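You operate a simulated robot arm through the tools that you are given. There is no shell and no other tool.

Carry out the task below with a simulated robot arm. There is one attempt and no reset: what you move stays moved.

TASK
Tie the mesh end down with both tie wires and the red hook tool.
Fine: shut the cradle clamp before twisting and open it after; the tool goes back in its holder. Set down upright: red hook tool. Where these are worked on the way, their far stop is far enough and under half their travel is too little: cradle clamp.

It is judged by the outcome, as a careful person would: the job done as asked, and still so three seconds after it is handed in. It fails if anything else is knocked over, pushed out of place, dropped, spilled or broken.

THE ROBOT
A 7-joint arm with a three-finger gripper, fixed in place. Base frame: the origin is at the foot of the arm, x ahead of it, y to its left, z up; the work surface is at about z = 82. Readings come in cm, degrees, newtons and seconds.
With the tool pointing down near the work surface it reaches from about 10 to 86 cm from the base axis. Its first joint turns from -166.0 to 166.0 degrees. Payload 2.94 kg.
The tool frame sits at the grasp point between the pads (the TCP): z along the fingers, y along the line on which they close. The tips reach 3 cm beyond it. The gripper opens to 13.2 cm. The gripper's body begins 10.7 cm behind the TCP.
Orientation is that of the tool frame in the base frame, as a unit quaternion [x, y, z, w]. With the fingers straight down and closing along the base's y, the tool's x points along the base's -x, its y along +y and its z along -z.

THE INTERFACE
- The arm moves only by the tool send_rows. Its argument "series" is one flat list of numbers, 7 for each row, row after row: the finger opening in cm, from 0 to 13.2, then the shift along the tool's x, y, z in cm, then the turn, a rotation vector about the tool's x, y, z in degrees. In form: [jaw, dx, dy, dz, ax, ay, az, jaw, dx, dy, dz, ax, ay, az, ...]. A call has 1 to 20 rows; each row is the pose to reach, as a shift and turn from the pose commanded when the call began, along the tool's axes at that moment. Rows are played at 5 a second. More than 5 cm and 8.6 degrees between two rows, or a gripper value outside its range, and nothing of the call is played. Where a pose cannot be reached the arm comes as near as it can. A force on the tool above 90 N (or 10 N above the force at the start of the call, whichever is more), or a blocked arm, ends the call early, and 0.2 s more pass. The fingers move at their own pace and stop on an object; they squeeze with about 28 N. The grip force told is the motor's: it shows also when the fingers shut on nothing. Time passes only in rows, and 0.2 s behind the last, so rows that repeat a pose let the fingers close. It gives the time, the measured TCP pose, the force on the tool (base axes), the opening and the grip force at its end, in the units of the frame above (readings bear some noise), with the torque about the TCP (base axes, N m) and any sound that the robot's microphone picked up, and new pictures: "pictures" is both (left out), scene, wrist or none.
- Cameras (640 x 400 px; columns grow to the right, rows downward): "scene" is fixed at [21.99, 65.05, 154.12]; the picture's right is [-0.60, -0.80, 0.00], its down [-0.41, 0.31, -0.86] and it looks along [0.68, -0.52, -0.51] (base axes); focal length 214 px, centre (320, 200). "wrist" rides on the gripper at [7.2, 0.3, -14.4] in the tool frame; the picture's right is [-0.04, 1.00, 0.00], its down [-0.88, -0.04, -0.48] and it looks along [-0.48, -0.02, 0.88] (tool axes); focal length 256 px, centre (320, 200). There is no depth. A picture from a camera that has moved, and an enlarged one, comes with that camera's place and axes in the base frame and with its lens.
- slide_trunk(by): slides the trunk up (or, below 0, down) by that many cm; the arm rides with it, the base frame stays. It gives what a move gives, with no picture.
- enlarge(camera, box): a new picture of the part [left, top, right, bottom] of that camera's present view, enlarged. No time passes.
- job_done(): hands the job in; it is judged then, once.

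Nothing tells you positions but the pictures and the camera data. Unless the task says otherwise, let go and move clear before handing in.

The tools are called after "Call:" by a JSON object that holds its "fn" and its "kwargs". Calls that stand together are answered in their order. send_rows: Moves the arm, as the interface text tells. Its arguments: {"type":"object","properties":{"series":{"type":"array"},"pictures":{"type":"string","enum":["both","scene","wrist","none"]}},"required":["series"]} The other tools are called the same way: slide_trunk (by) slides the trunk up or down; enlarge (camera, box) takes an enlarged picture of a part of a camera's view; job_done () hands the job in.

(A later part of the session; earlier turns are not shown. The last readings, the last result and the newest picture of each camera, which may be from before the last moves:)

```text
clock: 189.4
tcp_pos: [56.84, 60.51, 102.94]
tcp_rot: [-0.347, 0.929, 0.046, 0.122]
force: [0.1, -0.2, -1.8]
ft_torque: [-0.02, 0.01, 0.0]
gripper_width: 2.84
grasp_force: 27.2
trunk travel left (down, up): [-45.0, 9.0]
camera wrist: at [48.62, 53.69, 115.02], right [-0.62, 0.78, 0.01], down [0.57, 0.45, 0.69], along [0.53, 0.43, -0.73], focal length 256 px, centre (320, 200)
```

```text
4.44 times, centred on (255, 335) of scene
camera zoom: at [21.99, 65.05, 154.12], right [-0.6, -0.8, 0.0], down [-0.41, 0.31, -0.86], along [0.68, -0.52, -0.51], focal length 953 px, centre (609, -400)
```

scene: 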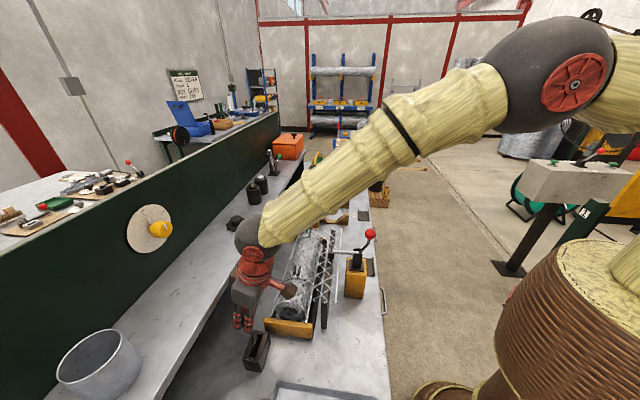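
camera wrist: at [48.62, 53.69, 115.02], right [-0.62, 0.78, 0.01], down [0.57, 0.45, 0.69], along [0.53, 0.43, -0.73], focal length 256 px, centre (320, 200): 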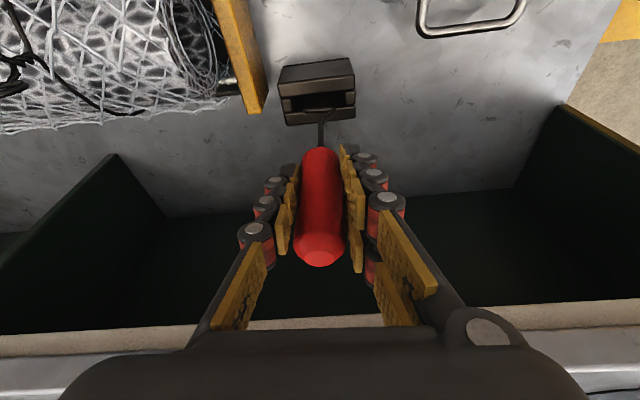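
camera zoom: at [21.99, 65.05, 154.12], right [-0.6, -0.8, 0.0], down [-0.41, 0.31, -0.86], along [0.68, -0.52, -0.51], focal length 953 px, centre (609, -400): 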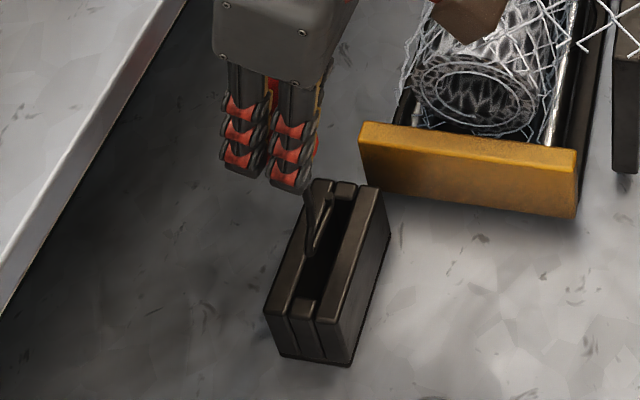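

Bar and slot line up well. Lowering the tool into the holder.

Call:
{"fn": "send_rows", "kwargs": {"series": [1, 0.388, 0, 1.449, 0, 0, 0, 1, 0.776, 0, 2.898, 0, 0, 0, 1, 1.165, 0, 4.347, 0, 0, 0, 1, 1.501, 0, 5.602, 0, 0, 0, 1, 1.734, 0, 6.472, 0, 0, 0, 1, 1.734, 0, 6.472, 0, 0, 0]}}

Call:
{"fn": "enlarge", "kwargs": {"camera": "wrist", "box": [260, 70, 380, 160]}}

Call:
{"fn": "enlarge", "kwargs": {"camera": "scene", "box": [215, 290, 295, 380]}}

```text
clock: 190.8
tcp_pos: [56.82, 60.54, 96.41]
tcp_rot: [-0.347, 0.929, 0.046, 0.122]
force: [0.0, 0.0, -0.9]
ft_torque: [-0.01, 0.01, 0.03]
gripper_width: 2.81
grasp_force: 28.3
trunk travel left (down, up): [-45.0, 9.0]
camera wrist: at [48.61, 53.7, 108.25], right [-0.62, 0.78, 0.01], down [0.57, 0.45, 0.69], along [0.53, 0.43, -0.73], focal length 256 px, centre (320, 200)
```

scene: 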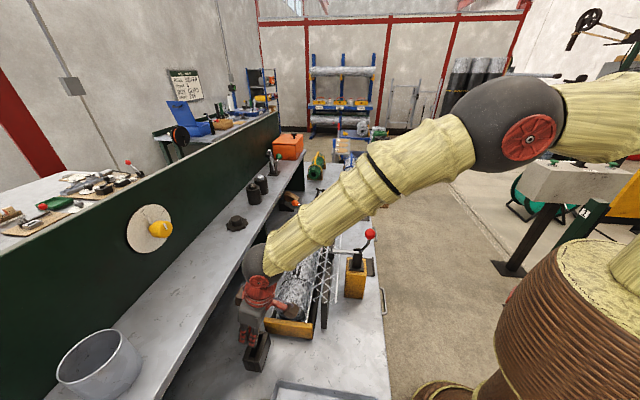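
wrist: 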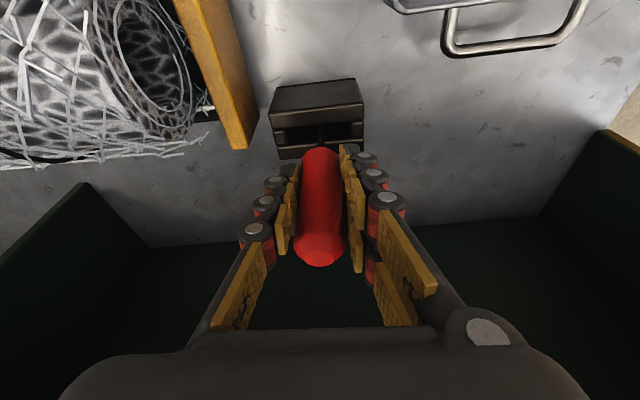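

```text
4.44 times, centred on (320, 115) of wrist
camera zoom: at [48.61, 53.7, 108.25], right [-0.62, 0.78, 0.01], down [0.57, 0.45, 0.69], along [0.53, 0.43, -0.73], focal length 1138 px, centre (320, 578)
```

zoom: 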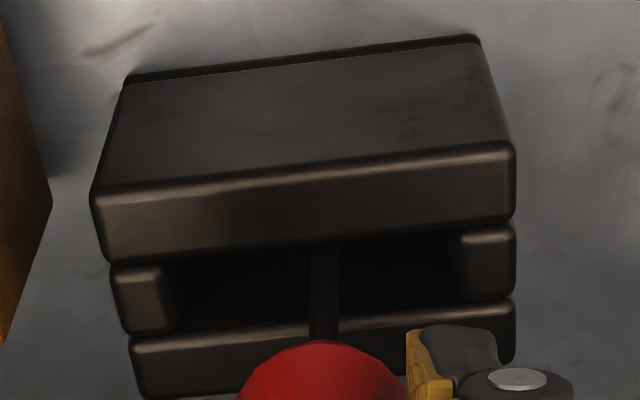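

```text
4.44 times, centred on (255, 335) of scene
camera zoom: at [21.99, 65.05, 154.12], right [-0.6, -0.8, 0.0], down [-0.41, 0.31, -0.86], along [0.68, -0.52, -0.51], focal length 953 px, centre (609, -400)
```

zoom: 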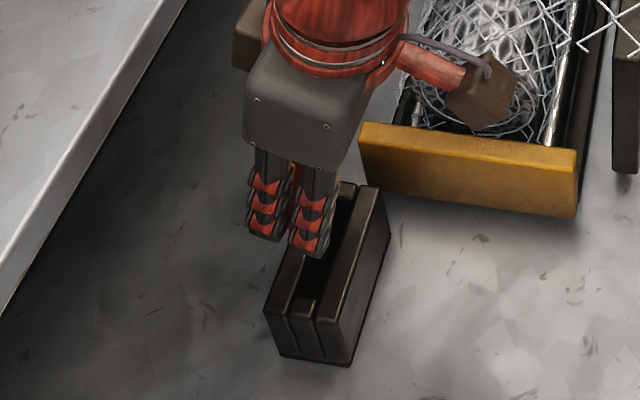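

Call:
{"fn": "send_rows", "kwargs": {"series": [1, 0.104, 0, 0.386, 0, 0, 0, 1, 0.181, 0, 0.676, 0, 0, 0, 1, 0.22, 0, 0.821, 0, 0, 0, 1, 0.22, 0, 0.821, 0, 0, 0], "pictures": "none"}}

```text
clock: 191.8
tcp_pos: [56.91, 60.62, 95.53]
tcp_rot: [-0.347, 0.929, 0.046, 0.122]
force: [0.0, -0.2, 1.0]
ft_torque: [-0.03, -0.01, -0.04]
gripper_width: 2.8
grasp_force: 27.7
trunk travel left (down, up): [-45.0, 9.0]
```

Call:
{"fn": "send_rows", "kwargs": {"series": [1, 0.03, 0, 0.11, 0, 0, 0, 1, 0.06, 0, 0.22, 0, 0, 0, 1, 0.06, 0, 0.22, 0, 0, 0], "pictures": "none"}}

Call:
{"fn": "enlarge", "kwargs": {"camera": "scene", "box": [215, 290, 295, 380]}}

Call:
{"fn": "enlarge", "kwargs": {"camera": "wrist", "box": [250, 100, 390, 280]}}

```text
clock: 192.6
tcp_pos: [56.95, 60.45, 95.49]
tcp_rot: [-0.346, 0.929, 0.046, 0.124]
force: [-1.9, -0.5, 16.7]
ft_torque: [-0.2, 0.05, -0.02]
gripper_width: 2.82
grasp_force: 28.5
trunk travel left (down, up): [-45.0, 9.0]
```

```text
4.44 times, centred on (255, 335) of scene
camera zoom: at [21.99, 65.05, 154.12], right [-0.6, -0.8, 0.0], down [-0.41, 0.31, -0.86], along [0.68, -0.52, -0.51], focal length 953 px, centre (609, -400)
```

zoom: 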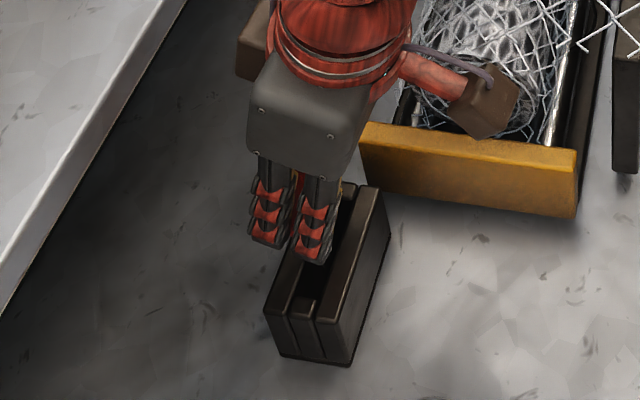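

```text
2.22 times, centred on (320, 190) of wrist
camera zoom: at [48.58, 53.67, 107.43], right [-0.62, 0.78, 0.01], down [0.57, 0.44, 0.69], along [0.53, 0.44, -0.72], focal length 569 px, centre (320, 222)
```

zoom: 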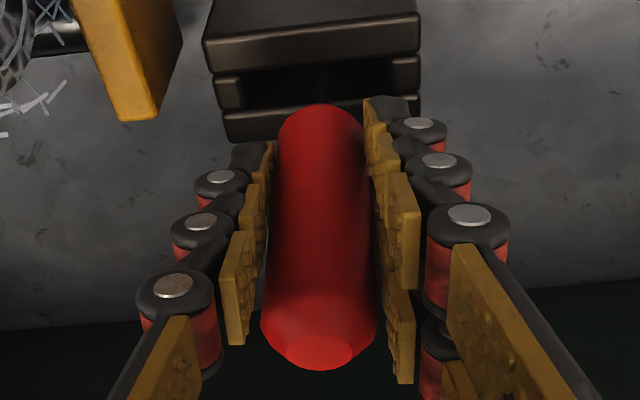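

The tool is seated at the same height as at the start. I relax the push, open the fingers and back off upward.

Call:
{"fn": "send_rows", "kwargs": {"series": [1, -0.05, 0, -0.17, 0, 0, 0, 3.2, -0.05, 0, -0.17, 0, 0, 0, 4.2, -0.05, 0, -0.17, 0, 0, 0, 5.5, -0.05, 0, -0.17, 0, 0, 0, 5.5, -0.05, 0, -0.17, 0, 0, 0, 5.5, -0.05, 0, -0.17, 0, 0, 0]}}

Call:
{"fn": "enlarge", "kwargs": {"camera": "wrist", "box": [250, 100, 390, 280]}}

```text
clock: 194.0
tcp_pos: [56.87, 60.4, 95.45]
tcp_rot: [-0.347, 0.929, 0.045, 0.122]
force: [-0.8, 0.5, -0.7]
ft_torque: [-0.02, -0.01, -0.01]
gripper_width: 5.51
grasp_force: 0.0
trunk travel left (down, up): [-45.0, 9.0]
camera wrist: at [48.59, 53.67, 107.38], right [-0.62, 0.78, 0.01], down [0.57, 0.45, 0.69], along [0.53, 0.43, -0.73], focal length 256 px, centre (320, 200)
```

scene: 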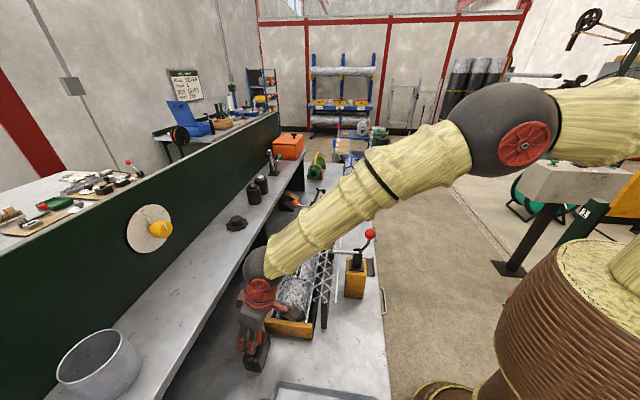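
wrist: 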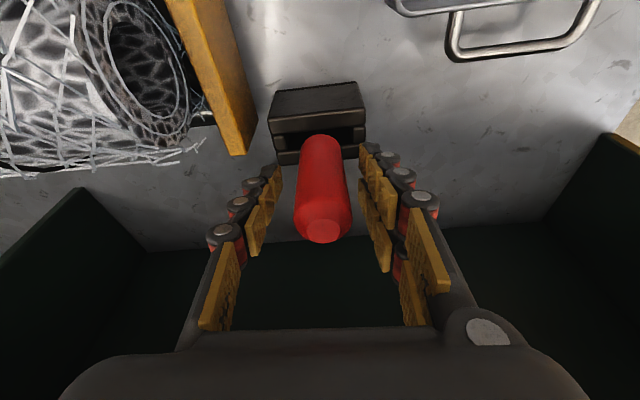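

```text
2.22 times, centred on (320, 190) of wrist
camera zoom: at [48.59, 53.67, 107.38], right [-0.62, 0.78, 0.01], down [0.57, 0.45, 0.69], along [0.53, 0.43, -0.73], focal length 569 px, centre (320, 222)
```

zoom: 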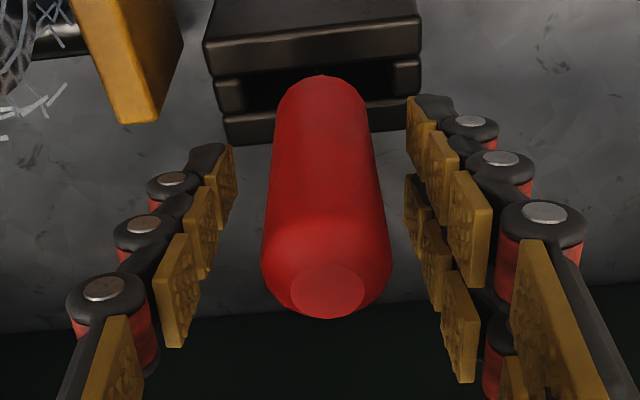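

Call:
{"fn": "send_rows", "kwargs": {"series": [5.5, -0.52, 0, -1.93, 0, 0, 0, 5.5, -1.04, 0, -3.86, 0, 0, 0, 5.5, -1.81, 0, -6.76, 0, 0, 0, 5.5, -2.85, 0, -10.62, 0, 0, 0, 5.5, -3.88, 0, -14.49, 0, 0, 0, 5.5, -3.88, 0, -14.49, 0, 0, 0]}}

Call:
{"fn": "enlarge", "kwargs": {"camera": "scene", "box": [205, 290, 305, 390]}}

Call:
{"fn": "enlarge", "kwargs": {"camera": "wrist", "box": [260, 30, 380, 150]}}

```text
clock: 195.4
tcp_pos: [56.86, 60.49, 110.35]
tcp_rot: [-0.346, 0.929, 0.046, 0.121]
force: [0.1, 0.9, 0.0]
ft_torque: [0.0, 0.01, 0.02]
gripper_width: 5.5
grasp_force: 0.0
trunk travel left (down, up): [-45.0, 9.0]
camera wrist: at [48.64, 53.7, 122.34], right [-0.62, 0.78, 0.01], down [0.57, 0.45, 0.69], along [0.53, 0.43, -0.73], focal length 256 px, centre (320, 200)
```

scene: 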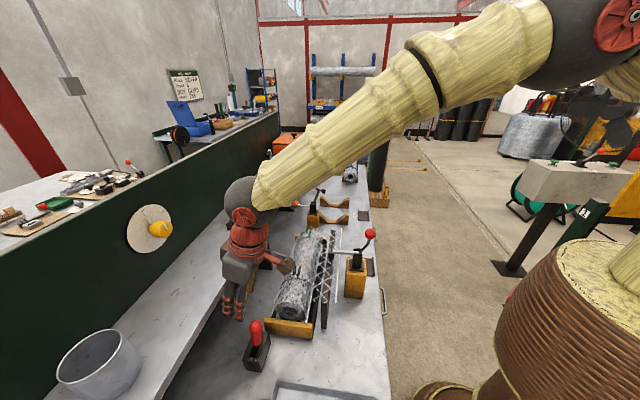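
wrist: 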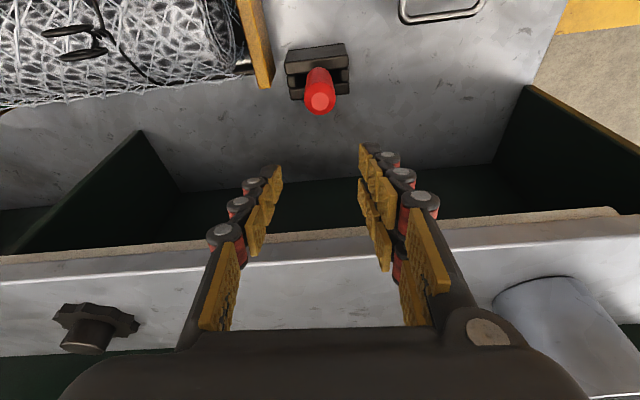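

```text
4.00 times, centred on (255, 340) of scene
camera zoom: at [21.99, 65.05, 154.12], right [-0.6, -0.8, 0.0], down [-0.41, 0.31, -0.86], along [0.68, -0.52, -0.51], focal length 858 px, centre (580, -360)
```

zoom: 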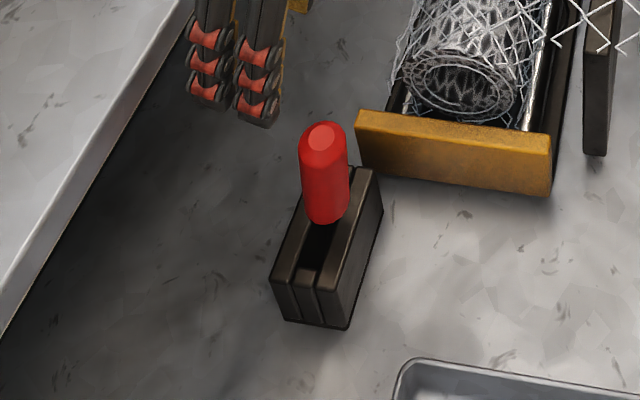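

```text
3.33 times, centred on (320, 90) of wrist
camera zoom: at [48.64, 53.7, 122.34], right [-0.62, 0.78, 0.01], down [0.57, 0.45, 0.69], along [0.53, 0.43, -0.73], focal length 853 px, centre (320, 567)
```

zoom: 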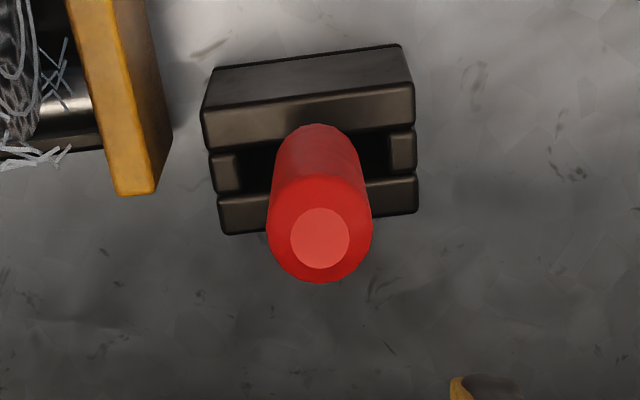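

Call:
{"fn": "enlarge", "kwargs": {"camera": "scene", "box": [235, 312, 280, 378]}}

Call:
{"fn": "enlarge", "kwargs": {"camera": "wrist", "box": [280, 35, 360, 120]}}

```text
6.06 times, centred on (258, 345) of scene
camera zoom: at [21.99, 65.05, 154.12], right [-0.6, -0.8, 0.0], down [-0.41, 0.31, -0.86], along [0.68, -0.52, -0.51], focal length 1300 px, centre (699, -679)
```

zoom: 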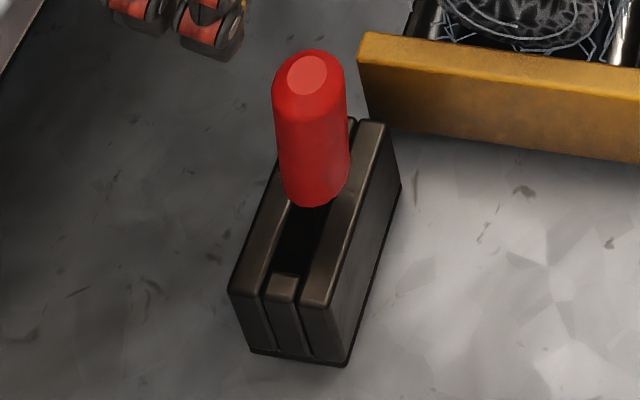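

```text
4.71 times, centred on (320, 78) of wrist
camera zoom: at [48.64, 53.7, 122.34], right [-0.62, 0.78, 0.01], down [0.57, 0.45, 0.69], along [0.53, 0.43, -0.73], focal length 1205 px, centre (320, 776)
```

zoom: 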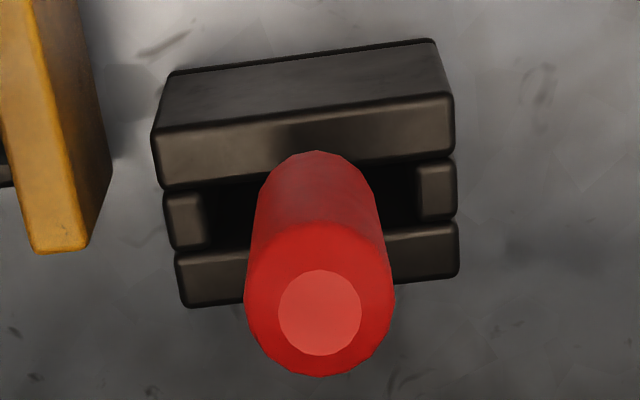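

The tool is back in its holder, but it settled leaning about 7° toward the robot. I'll re-grip it once and set it plumb.

Call:
{"fn": "send_rows", "kwargs": {"series": [5.5, 0.44, 0.06, -0.12, 0, -2.5, 0, 5.5, 0.879, 0.13, -0.235, 0, -5, 0, 5.5, 1.914, 0.13, 3.629, 0, -5, 0, 5.5, 2.949, 0.13, 7.492, 0, -5, 0, 5.5, 3.985, 0.13, 11.355, 0, -5, 0, 5.5, 4.722, 0.13, 14.109, 0, -5, 0, 5.5, 4.722, 0.13, 14.109, 0, -5, 0]}}

Call:
{"fn": "enlarge", "kwargs": {"camera": "wrist", "box": [250, 100, 390, 280]}}

Call:
{"fn": "enlarge", "kwargs": {"camera": "scene", "box": [215, 270, 295, 380]}}

```text
clock: 197.0
tcp_pos: [56.12, 59.99, 95.51]
tcp_rot: [-0.345, 0.923, 0.061, 0.163]
force: [0.2, -0.1, -0.4]
ft_torque: [0.0, 0.01, -0.01]
gripper_width: 5.51
grasp_force: 0.0
trunk travel left (down, up): [-45.0, 9.0]
camera wrist: at [47.04, 52.51, 106.56], right [-0.62, 0.78, 0.02], down [0.53, 0.41, 0.75], along [0.58, 0.47, -0.66], focal length 256 px, centre (320, 200)
```

scene: 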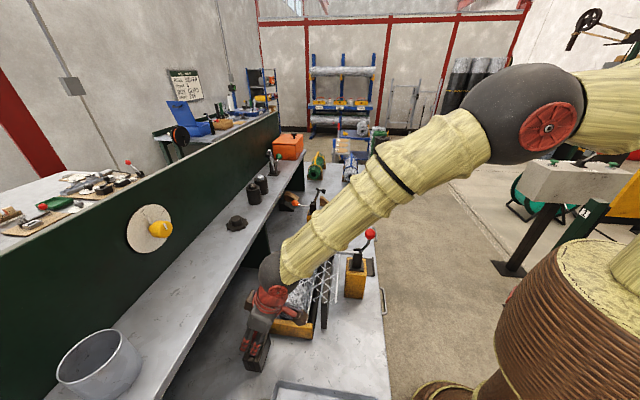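
wrist: 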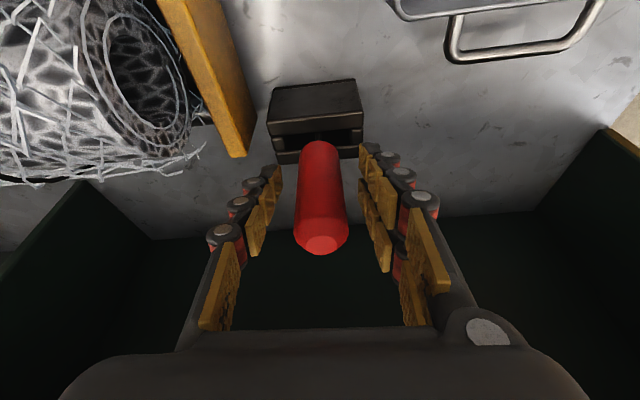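

```text
2.22 times, centred on (320, 190) of wrist
camera zoom: at [47.04, 52.51, 106.56], right [-0.62, 0.78, 0.02], down [0.53, 0.41, 0.75], along [0.58, 0.47, -0.66], focal length 569 px, centre (320, 222)
```

zoom: 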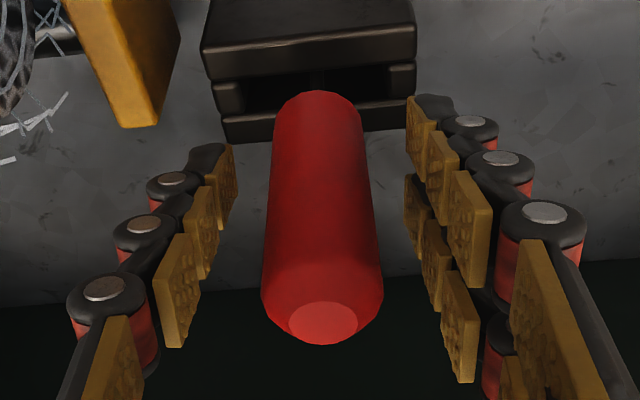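

```text
3.64 times, centred on (255, 325) of scene
camera zoom: at [21.99, 65.05, 154.12], right [-0.6, -0.8, 0.0], down [-0.41, 0.31, -0.86], along [0.68, -0.52, -0.51], focal length 780 px, centre (556, -254)
```

zoom: 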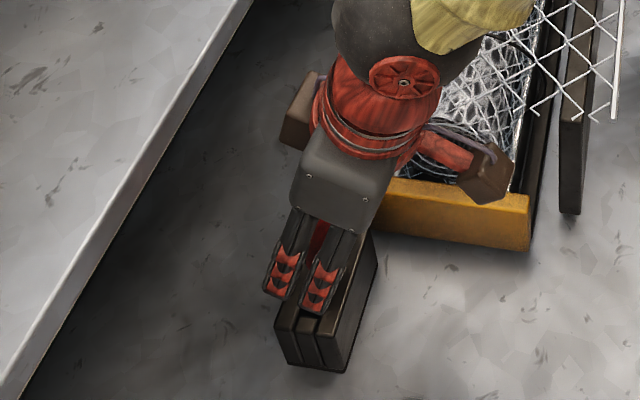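

Call:
{"fn": "send_rows", "kwargs": {"series": [3.5, 0, 0, 0, 0, 0, 0, 2, 0, 0, 0, 0, 0, 0, 1, 0, 0, 0, 0, 0, 0, 1, 0, 0, 0, 0, 0, 0, 1, 0, 0, 0, 0, 0, 0], "pictures": "none"}}

Call:
{"fn": "enlarge", "kwargs": {"camera": "wrist", "box": [250, 100, 390, 280]}}

```text
clock: 198.2
tcp_pos: [56.07, 60.12, 95.52]
tcp_rot: [-0.344, 0.923, 0.061, 0.162]
force: [-0.4, -0.1, -0.7]
ft_torque: [-0.03, -0.01, 0.03]
gripper_width: 2.88
grasp_force: 28.1
trunk travel left (down, up): [-45.0, 9.0]
```

```text
2.22 times, centred on (320, 190) of wrist
camera zoom: at [47.05, 52.51, 106.55], right [-0.62, 0.78, 0.01], down [0.53, 0.41, 0.75], along [0.58, 0.47, -0.66], focal length 569 px, centre (320, 222)
```

zoom: 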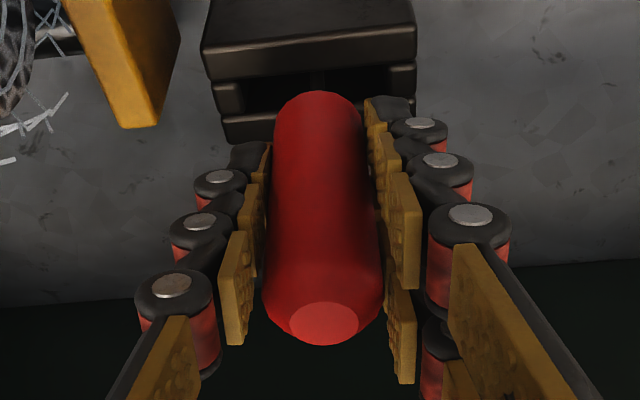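

Call:
{"fn": "send_rows", "kwargs": {"series": [1, -0.42, 0, 0.014, 0, 2.33, 0, 1, -0.84, 0, 0.027, 0, 4.67, 0, 1, -1.261, 0, 0.041, 0, 7, 0, 1, -1.261, 0, 0.041, 0, 7, 0]}}

Call:
{"fn": "enlarge", "kwargs": {"camera": "scene", "box": [225, 290, 295, 380]}}

Call:
{"fn": "enlarge", "kwargs": {"camera": "wrist", "box": [250, 80, 390, 280]}}

```text
clock: 199.2
tcp_pos: [56.99, 60.73, 95.92]
tcp_rot: [-0.347, 0.931, 0.039, 0.105]
force: [-0.5, 0.2, 0.2]
ft_torque: [0.02, 0.01, 0.03]
gripper_width: 2.87
grasp_force: 28.0
trunk travel left (down, up): [-45.0, 9.0]
camera wrist: at [49.07, 54.23, 108.29], right [-0.62, 0.78, 0.01], down [0.59, 0.46, 0.66], along [0.51, 0.42, -0.75], focal length 256 px, centre (320, 200)
```

scene: 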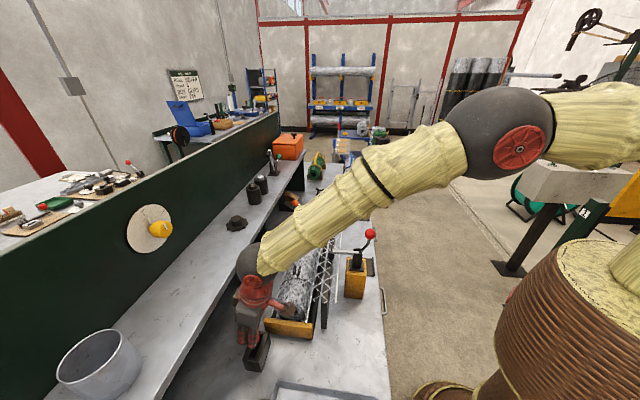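
wrist: 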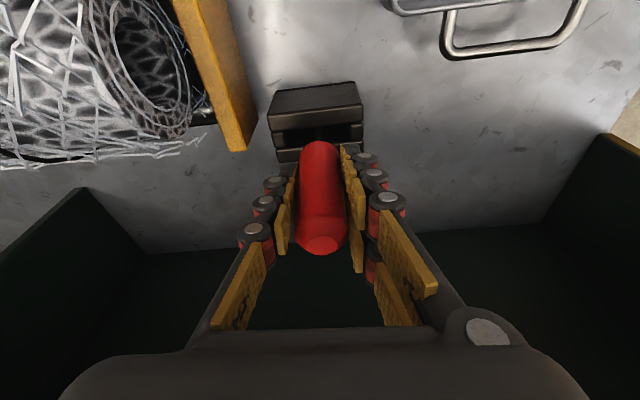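

```text
4.44 times, centred on (260, 335) of scene
camera zoom: at [21.99, 65.05, 154.12], right [-0.6, -0.8, 0.0], down [-0.41, 0.31, -0.86], along [0.68, -0.52, -0.51], focal length 953 px, centre (587, -400)
```

zoom: 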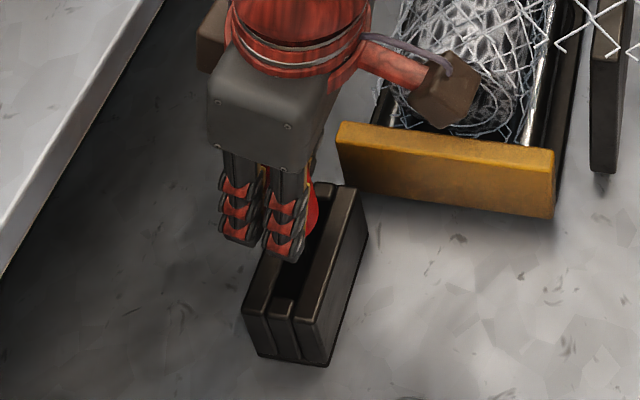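

```text
2.00 times, centred on (320, 180) of wrist
camera zoom: at [49.07, 54.23, 108.29], right [-0.62, 0.78, 0.01], down [0.59, 0.46, 0.66], along [0.51, 0.42, -0.75], focal length 512 px, centre (320, 240)
```

zoom: 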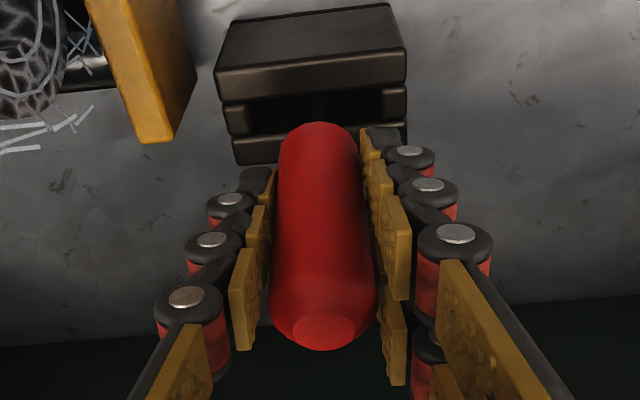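

The view now matches the original grasp almost exactly, so the tool is plumb. Lowering the last few millimetres and checking contact.

Call:
{"fn": "send_rows", "kwargs": {"series": [1, 0.045, 0, 0.195, 0, 0, 0, 1, 0.08, 0, 0.34, 0, 0, 0, 1, 0.08, 0, 0.34, 0, 0, 0], "pictures": "none"}}

```text
clock: 200.0
tcp_pos: [57.03, 60.81, 95.72]
tcp_rot: [-0.347, 0.931, 0.04, 0.106]
force: [-0.3, -0.9, 0.2]
ft_torque: [0.02, 0.02, 0.02]
gripper_width: 2.85
grasp_force: 28.0
trunk travel left (down, up): [-45.0, 9.0]
```

Call:
{"fn": "send_rows", "kwargs": {"series": [1, 0.022, 0, 0.098, 0, 0, 0, 1, 0.033, 0, 0.146, 0, 0, 0, 1, 0.033, 0, 0.146, 0, 0, 0], "pictures": "none"}}

```text
clock: 200.8
tcp_pos: [56.98, 60.91, 95.63]
tcp_rot: [-0.348, 0.931, 0.04, 0.107]
force: [-0.6, -3.0, 9.7]
ft_torque: [-0.15, 0.18, 0.06]
gripper_width: 2.86
grasp_force: 28.4
trunk travel left (down, up): [-45.0, 9.0]
```

Call:
{"fn": "send_rows", "kwargs": {"series": [1, -0.015, 0, -0.065, 0, 0, 0, 1, -0.015, 0, -0.065, 0, 0, 0, 3.1, -0.015, 0, -0.065, 0, 0, 0, 3.4, -0.015, 0, -0.065, 0, 0, 0, 4, -0.015, 0, -0.065, 0, 0, 0, 5, -0.015, 0, -0.065, 0, 0, 0, 5.5, -0.015, 0, -0.065, 0, 0, 0, 5.5, -0.015, 0, -0.065, 0, 0, 0]}}

Call:
{"fn": "enlarge", "kwargs": {"camera": "wrist", "box": [250, 80, 390, 280]}}

Call:
{"fn": "enlarge", "kwargs": {"camera": "scene", "box": [225, 290, 295, 380]}}

```text
clock: 202.6
tcp_pos: [57.03, 60.89, 95.62]
tcp_rot: [-0.347, 0.931, 0.039, 0.107]
force: [-0.5, 1.2, 0.3]
ft_torque: [-0.01, 0.0, -0.02]
gripper_width: 5.5
grasp_force: 0.0
trunk travel left (down, up): [-45.0, 9.0]
camera wrist: at [49.04, 54.25, 107.88], right [-0.62, 0.78, 0.01], down [0.59, 0.46, 0.66], along [0.51, 0.42, -0.75], focal length 256 px, centre (320, 200)
```

scene: 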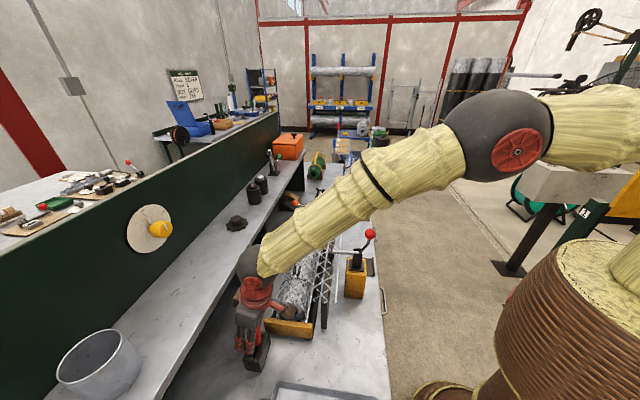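
wrist: 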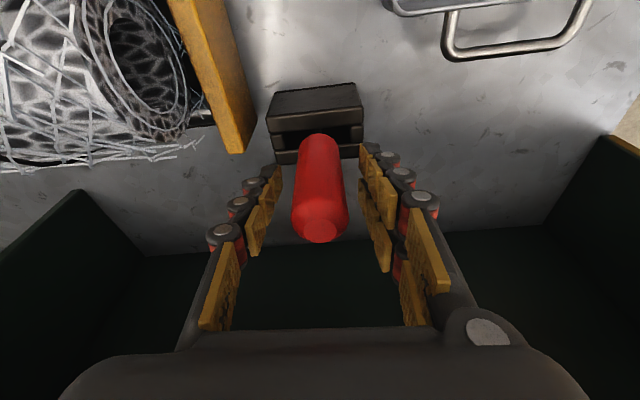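

```text
2.00 times, centred on (320, 180) of wrist
camera zoom: at [49.04, 54.25, 107.88], right [-0.62, 0.78, 0.01], down [0.59, 0.46, 0.66], along [0.51, 0.42, -0.75], focal length 512 px, centre (320, 240)
```

zoom: 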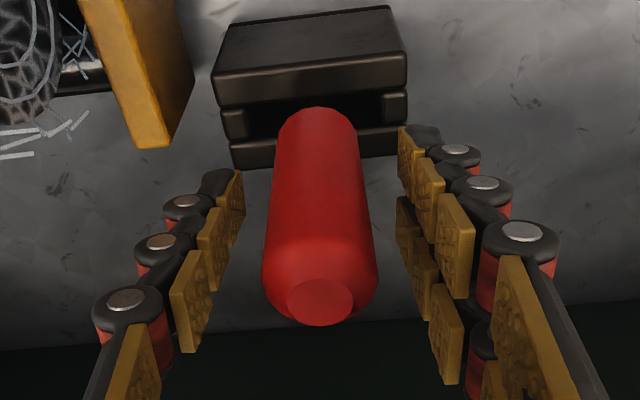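

```text
4.44 times, centred on (260, 335) of scene
camera zoom: at [21.99, 65.05, 154.12], right [-0.6, -0.8, 0.0], down [-0.41, 0.31, -0.86], along [0.68, -0.52, -0.51], focal length 953 px, centre (587, -400)
```

zoom: 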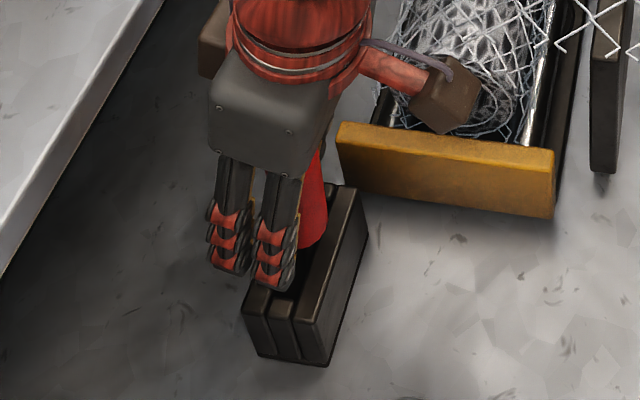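

It drifted back onto the robot-side wall of the slot as I let go. I'll re-grip, bring it upright with the hook against that same wall, and release there so it has nothing left to lean into.

Call:
{"fn": "send_rows", "kwargs": {"series": [5.5, 0.61, 0, -0.14, 0, -3.5, 0, 5.5, 1.22, 0, -0.28, 0, -7, 0, 5.5, 1.22, 0, -0.28, 0, -7, 0, 3.5, 1.22, 0, -0.28, 0, -7, 0, 2, 1.22, 0, -0.28, 0, -7, 0, 1, 1.22, 0, -0.28, 0, -7, 0, 1, 1.22, 0, -0.28, 0, -7, 0, 1, 1.22, 0, -0.28, 0, -7, 0], "pictures": "none"}}

Call:
{"fn": "enlarge", "kwargs": {"camera": "wrist", "box": [250, 80, 390, 280]}}

```text
clock: 204.4
tcp_pos: [56.13, 60.03, 95.47]
tcp_rot: [-0.344, 0.923, 0.061, 0.163]
force: [-0.1, -0.1, 0.8]
ft_torque: [-0.06, -0.06, -0.03]
gripper_width: 2.84
grasp_force: 28.2
trunk travel left (down, up): [-45.0, 9.0]
```

```text
2.00 times, centred on (320, 180) of wrist
camera zoom: at [47.04, 52.44, 106.51], right [-0.62, 0.78, 0.02], down [0.53, 0.41, 0.75], along [0.58, 0.47, -0.66], focal length 512 px, centre (320, 240)
```

zoom: 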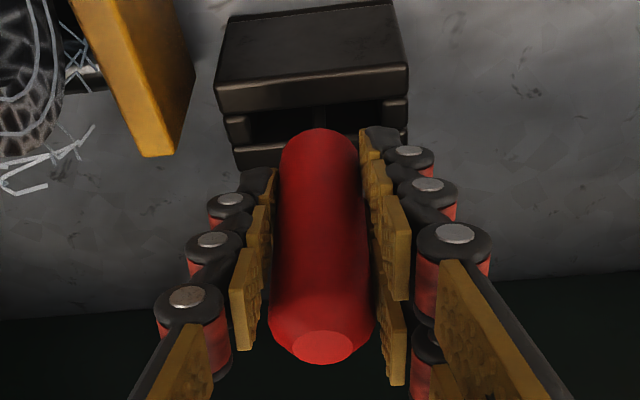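

Call:
{"fn": "send_rows", "kwargs": {"series": [1, 0, 0, 0, 0, 0, 0, 3.1, 0, 0, 0, 0, 0, 0, 3.5, 0, 0, 0, 0, 0, 0, 4.5, 0, 0, 0, 0, 0, 0, 5.5, 0, 0, 0, 0, 0, 0, 5.5, 0, 0, 0, 0, 0, 0], "pictures": "none"}}

Call:
{"fn": "enlarge", "kwargs": {"camera": "wrist", "box": [250, 80, 390, 280]}}

```text
clock: 205.8
tcp_pos: [56.01, 59.99, 95.55]
tcp_rot: [-0.344, 0.923, 0.06, 0.163]
force: [-0.5, 0.8, -0.1]
ft_torque: [0.02, -0.01, 0.02]
gripper_width: 5.51
grasp_force: 0.0
trunk travel left (down, up): [-45.0, 9.0]
```

```text
2.00 times, centred on (320, 180) of wrist
camera zoom: at [47.03, 52.45, 106.51], right [-0.62, 0.78, 0.02], down [0.53, 0.41, 0.75], along [0.58, 0.47, -0.66], focal length 512 px, centre (320, 240)
```

zoom: 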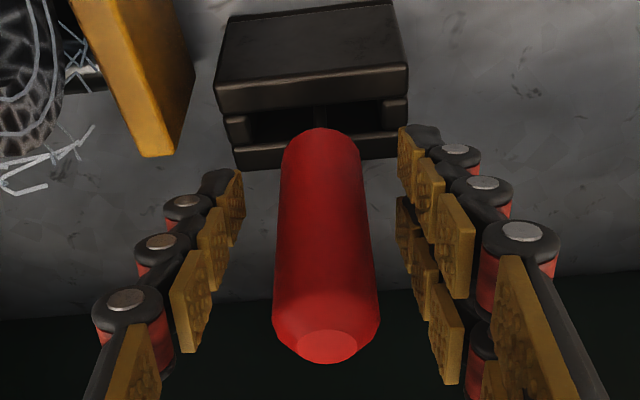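

Nothing moved on release this time. Backing straight up and checking the tool.

Call:
{"fn": "send_rows", "kwargs": {"series": [5.5, -0.68, 0, -1.88, 0, 0, 0, 5.5, -1.36, 0, -3.76, 0, 0, 0, 5.5, -2.38, 0, -6.58, 0, 0, 0, 5.5, -3.74, 0, -10.34, 0, 0, 0, 5.5, -5.1, 0, -14.1, 0, 0, 0, 5.5, -6.12, 0, -16.9, 0, 0, 0, 5.5, -6.12, 0, -16.9, 0, 0, 0]}}

Call:
{"fn": "enlarge", "kwargs": {"camera": "scene", "box": [235, 312, 280, 378]}}

Call:
{"fn": "enlarge", "kwargs": {"camera": "wrist", "box": [270, 40, 370, 140]}}

```text
clock: 207.4
tcp_pos: [56.01, 60.08, 113.4]
tcp_rot: [-0.344, 0.923, 0.061, 0.163]
force: [-0.3, 1.1, 0.4]
ft_torque: [0.01, -0.01, 0.03]
gripper_width: 5.49
grasp_force: 0.0
trunk travel left (down, up): [-45.0, 9.0]
camera wrist: at [46.99, 52.44, 124.49], right [-0.62, 0.78, 0.01], down [0.53, 0.41, 0.75], along [0.58, 0.47, -0.67], focal length 256 px, centre (320, 200)
```

scene: 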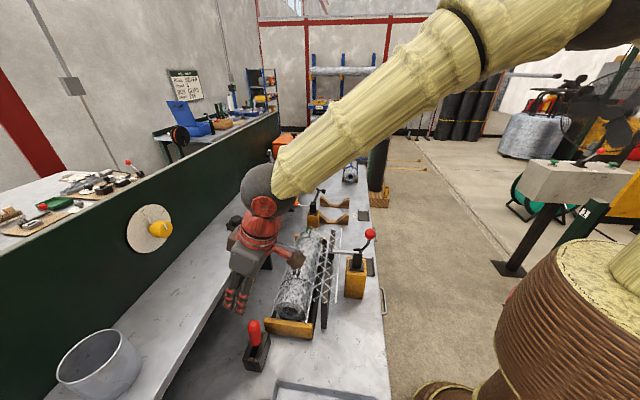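
wrist: 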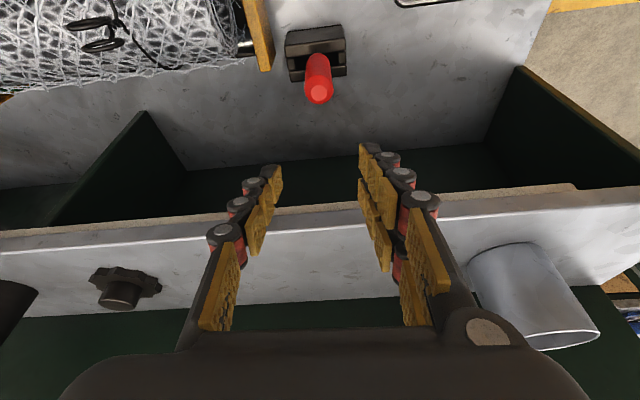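

```text
6.06 times, centred on (258, 345) of scene
camera zoom: at [21.99, 65.05, 154.12], right [-0.6, -0.8, 0.0], down [-0.41, 0.31, -0.86], along [0.68, -0.52, -0.51], focal length 1300 px, centre (699, -679)
```

zoom: 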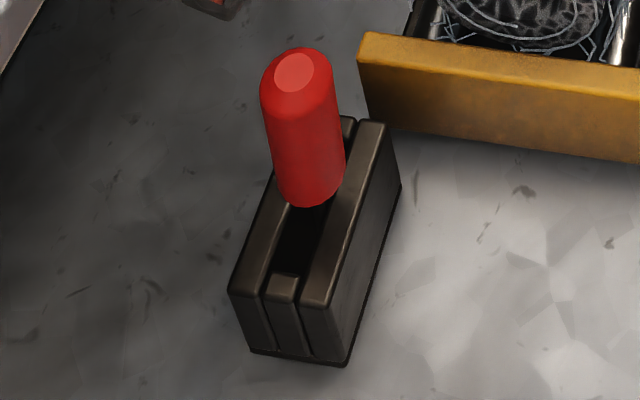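

```text
4.00 times, centred on (320, 90) of wrist
camera zoom: at [46.99, 52.44, 124.49], right [-0.62, 0.78, 0.01], down [0.53, 0.41, 0.75], along [0.58, 0.47, -0.67], focal length 1024 px, centre (320, 640)
```

zoom: 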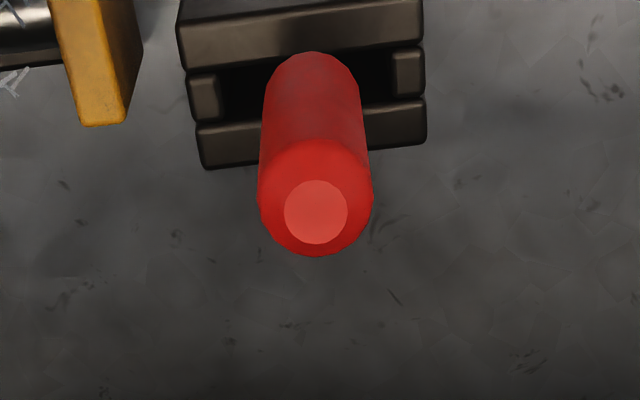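

The tool now stands within about 3–4° of plumb and steady in its holder. Next, back to the red-knob clamp to open it: up and across, with the hand straightened to vertical.

Call:
{"fn": "send_rows", "kwargs": {"series": [5.5, -1.37, 0, -3.76, 0, 0, 0, 5.5, -2.74, 0, -7.52, 0, 0, 0, 5.5, -0.214, -3.221, -8.981, 0, 2.22, 0, 5.5, 2.308, -6.442, -10.443, 0, 4.44, 0, 5.5, 4.831, -9.663, -11.905, 0, 6.67, 0, 5.5, 7.352, -12.884, -13.366, 0, 8.89, 0, 5.5, 9.873, -16.106, -14.829, 0, 11.11, 0, 6, 12.395, -19.327, -16.29, 0, 13.33, 0, 7, 14.917, -22.548, -17.751, 0, 15.56, 0, 7, 17.44, -25.769, -19.213, 0, 17.78, 0, 7, 19.96, -28.99, -20.67, 0, 20, 0, 7, 19.96, -28.99, -20.67, 0, 20, 0]}}

Call:
{"fn": "enlarge", "kwargs": {"camera": "wrist", "box": [240, 60, 400, 160]}}

Call:
{"fn": "enlarge", "kwargs": {"camera": "scene", "box": [270, 210, 400, 300]}}

Call:
{"fn": "enlarge", "kwargs": {"camera": "scene", "box": [235, 312, 280, 378]}}

```text
clock: 210.0
tcp_pos: [55.4, 21.03, 126.18]
tcp_rot: [-0.349, 0.937, -0.001, -0.001]
force: [0.1, 0.3, 0.2]
ft_torque: [-0.03, -0.01, 0.04]
gripper_width: 6.99
grasp_force: 0.0
trunk travel left (down, up): [-45.0, 9.0]
camera wrist: at [49.86, 16.5, 140.51], right [-0.62, 0.78, 0.0], down [0.69, 0.55, 0.47], along [0.37, 0.3, -0.88], focal length 256 px, centre (320, 200)
```

scene: 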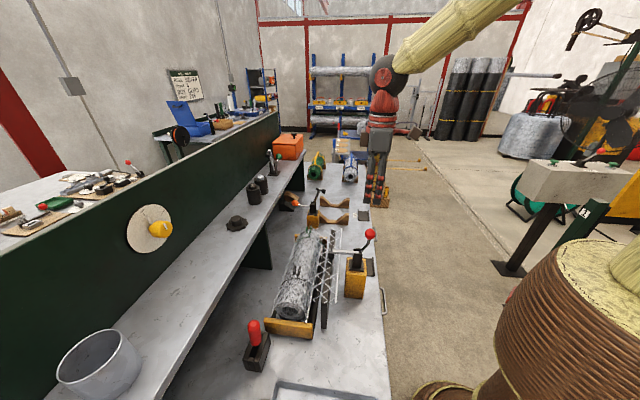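
wrist: 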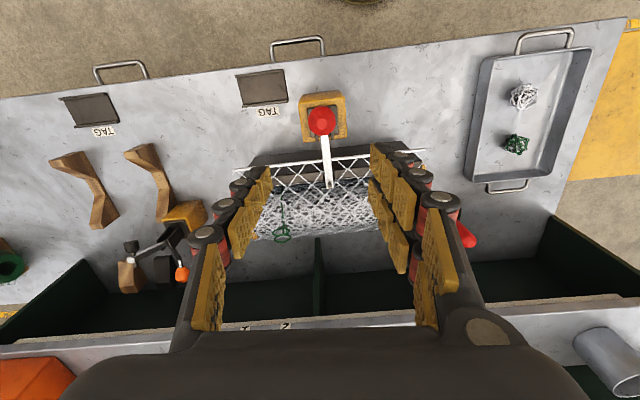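

```text
4.00 times, centred on (320, 110) of wrist
camera zoom: at [49.86, 16.5, 140.51], right [-0.62, 0.78, 0.0], down [0.69, 0.55, 0.47], along [0.37, 0.3, -0.88], focal length 1024 px, centre (320, 560)
```

zoom: 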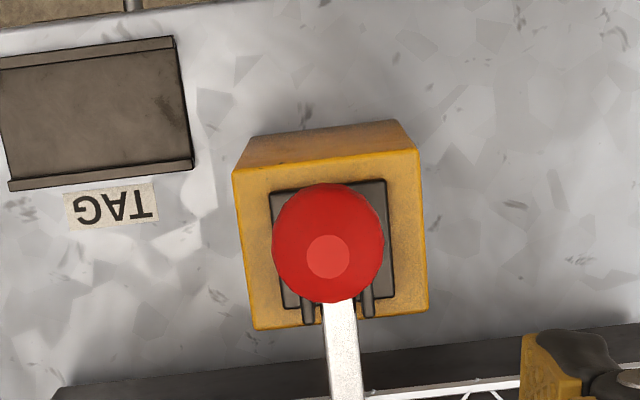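

```text
4.44 times, centred on (335, 255) of scene
camera zoom: at [21.99, 65.05, 154.12], right [-0.6, -0.8, 0.0], down [-0.41, 0.31, -0.86], along [0.68, -0.52, -0.51], focal length 953 px, centre (253, -44)
```

zoom: 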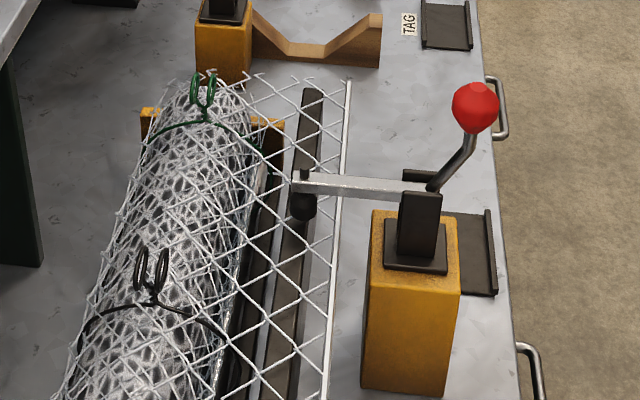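

```text
6.06 times, centred on (258, 345) of scene
camera zoom: at [21.99, 65.05, 154.12], right [-0.6, -0.8, 0.0], down [-0.41, 0.31, -0.86], along [0.68, -0.52, -0.51], focal length 1300 px, centre (699, -679)
```

zoom: 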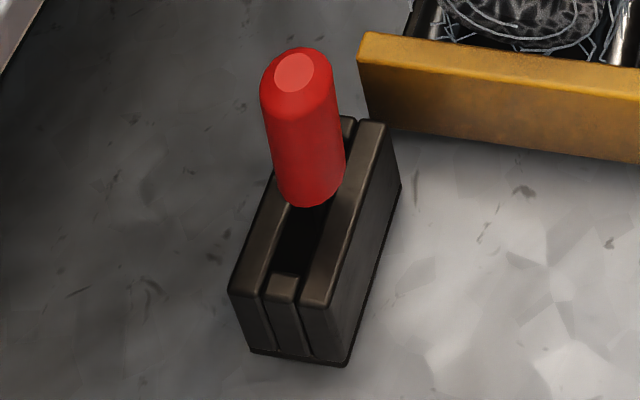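

Call:
{"fn": "send_rows", "kwargs": {"series": [7, 0.6, 0.1, 2, 0, 0, -1.5, 7, 1.11, 0.22, 5, 0, 0, -3, 7, 1.11, 0.22, 9, 0, 0, -3, 7, 1.11, 0.22, 12.5, 0, 0, -3, 7, 1.11, 0.22, 15.6, 0, 0, -3, 7, 1.11, 0.22, 15.6, 0, 0, -3], "pictures": "wrist"}}

Call:
{"fn": "enlarge", "kwargs": {"camera": "scene", "box": [310, 190, 430, 290]}}

```text
clock: 211.4
tcp_pos: [54.75, 20.53, 110.44]
tcp_rot: [-0.374, 0.928, 0.0, 0.0]
force: [0.1, 0.0, 0.8]
ft_torque: [-0.03, -0.01, 0.02]
gripper_width: 7.02
grasp_force: 0.1
trunk travel left (down, up): [-45.0, 9.0]
camera wrist: at [49.2, 15.67, 124.87], right [-0.66, 0.75, 0.0], down [0.66, 0.58, 0.48], along [0.36, 0.31, -0.88], focal length 256 px, centre (320, 200)
```

wrist: 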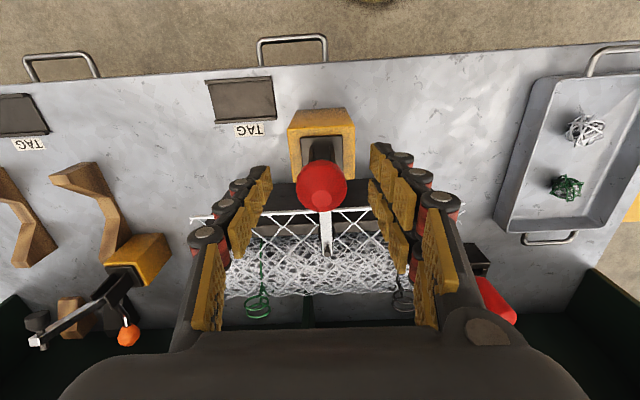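

```text
4.00 times, centred on (370, 240) of scene
camera zoom: at [21.99, 65.05, 154.12], right [-0.6, -0.8, 0.0], down [-0.41, 0.31, -0.86], along [0.68, -0.52, -0.51], focal length 858 px, centre (120, 40)
```

zoom: 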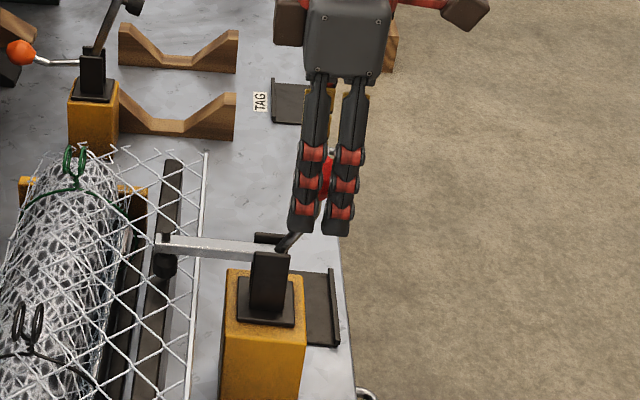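

Call:
{"fn": "send_rows", "kwargs": {"series": [5, 0.2, 0, 0, 0, 0, 0, 3, 0.2, 0, 0, 0, 0, 0, 2, 0.2, 0, 0, 0, 0, 0, 2, 0.2, 0, 0, 0, 0, 0, 2, 0.2, 0, 0, 0, 0, 0], "pictures": "none"}}

Call:
{"fn": "enlarge", "kwargs": {"camera": "scene", "box": [310, 190, 430, 290]}}

```text
clock: 212.6
tcp_pos: [54.49, 20.29, 110.52]
tcp_rot: [-0.373, 0.928, -0.001, -0.001]
force: [-1.8, 3.4, -0.1]
ft_torque: [0.04, -0.01, 0.04]
gripper_width: 3.1
grasp_force: 33.2
trunk travel left (down, up): [-45.0, 9.0]
```

```text
4.00 times, centred on (370, 240) of scene
camera zoom: at [21.99, 65.05, 154.12], right [-0.6, -0.8, 0.0], down [-0.41, 0.31, -0.86], along [0.68, -0.52, -0.51], focal length 858 px, centre (120, 40)
```

zoom: 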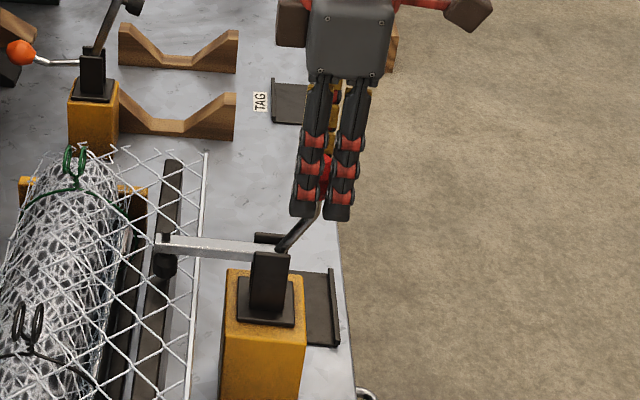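

Call:
{"fn": "send_rows", "kwargs": {"series": [2, 0.81, 0, 0.43, 0, 0, 0, 2, 1.58, 0, 0.92, 0, 0, 0, 2, 2.31, 0, 1.48, 0, 0, 0, 2, 2.98, 0, 2.1, 0, 0, 0, 2, 2.98, 0, 2.1, 0, 0, 0], "pictures": "none"}}

Call:
{"fn": "enlarge", "kwargs": {"camera": "scene", "box": [270, 190, 430, 300]}}

```text
clock: 213.8
tcp_pos: [51.95, 18.24, 108.29]
tcp_rot: [-0.374, 0.928, 0.0, -0.003]
force: [-6.5, 4.7, -0.6]
ft_torque: [-0.15, -0.07, 0.16]
gripper_width: 2.53
grasp_force: 3.8
trunk travel left (down, up): [-45.0, 9.0]
```

```text
3.64 times, centred on (350, 245) of scene
camera zoom: at [21.99, 65.05, 154.12], right [-0.6, -0.8, 0.0], down [-0.41, 0.31, -0.86], along [0.68, -0.52, -0.51], focal length 780 px, centre (211, 36)
```

zoom: 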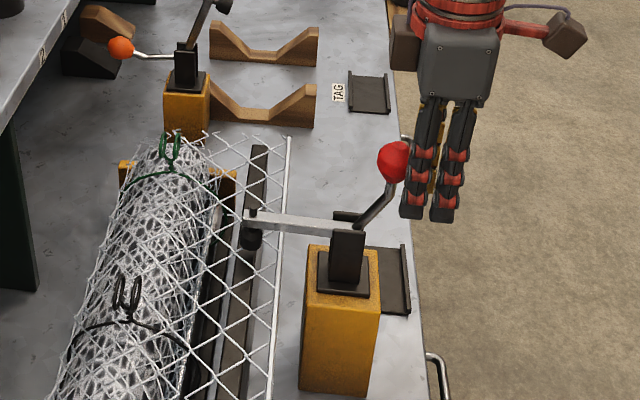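

The clamp is tight enough that the pads slipped off the knob, and it is still shut. I'll go round behind the knob with closed fingers and push it open toward the robot instead.

Call:
{"fn": "send_rows", "kwargs": {"series": [3.5, 0, 0, 0, 0, 0, 0, 3.5, 0, 0, -4.5, 0, 0, 0, 1, 0, 0, -9, 0, 0, 0, 0, -3.75, -0.1, -9, 0, 0, 0, 0, -7.6, -0.1, -9, 0, 0, 0, 0, -7.6, -0.1, -6, 0, 0, 0, 0, -7.6, -0.1, -3.9, 0, 0, 0, 0, -7.6, -0.1, -3.9, 0, 0, 0], "pictures": "wrist"}}

Call:
{"fn": "enlarge", "kwargs": {"camera": "scene", "box": [310, 190, 430, 290]}}

```text
clock: 215.6
tcp_pos: [57.62, 23.44, 112.26]
tcp_rot: [-0.374, 0.927, 0.0, -0.001]
force: [-0.6, 0.0, -0.2]
ft_torque: [0.0, 0.0, 0.0]
gripper_width: 0.0
grasp_force: 28.6
trunk travel left (down, up): [-45.0, 9.0]
camera wrist: at [52.3, 18.64, 126.6], right [-0.66, 0.75, 0.0], down [0.66, 0.58, 0.48], along [0.36, 0.31, -0.88], focal length 256 px, centre (320, 200)
```

wrist: 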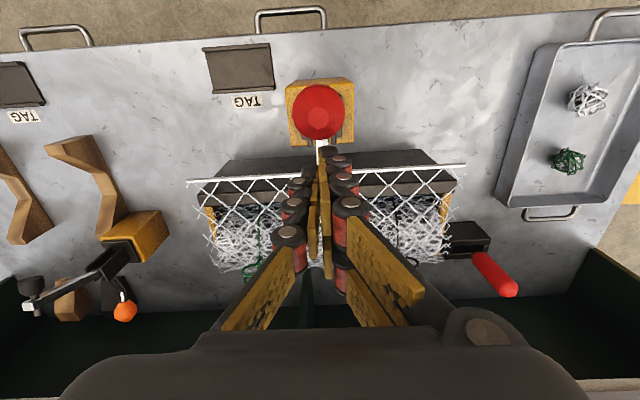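

```text
4.00 times, centred on (370, 240) of scene
camera zoom: at [21.99, 65.05, 154.12], right [-0.6, -0.8, 0.0], down [-0.41, 0.31, -0.86], along [0.68, -0.52, -0.51], focal length 858 px, centre (120, 40)
```

zoom: 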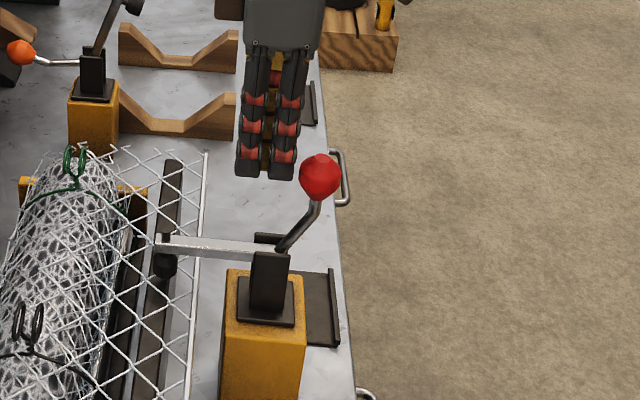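

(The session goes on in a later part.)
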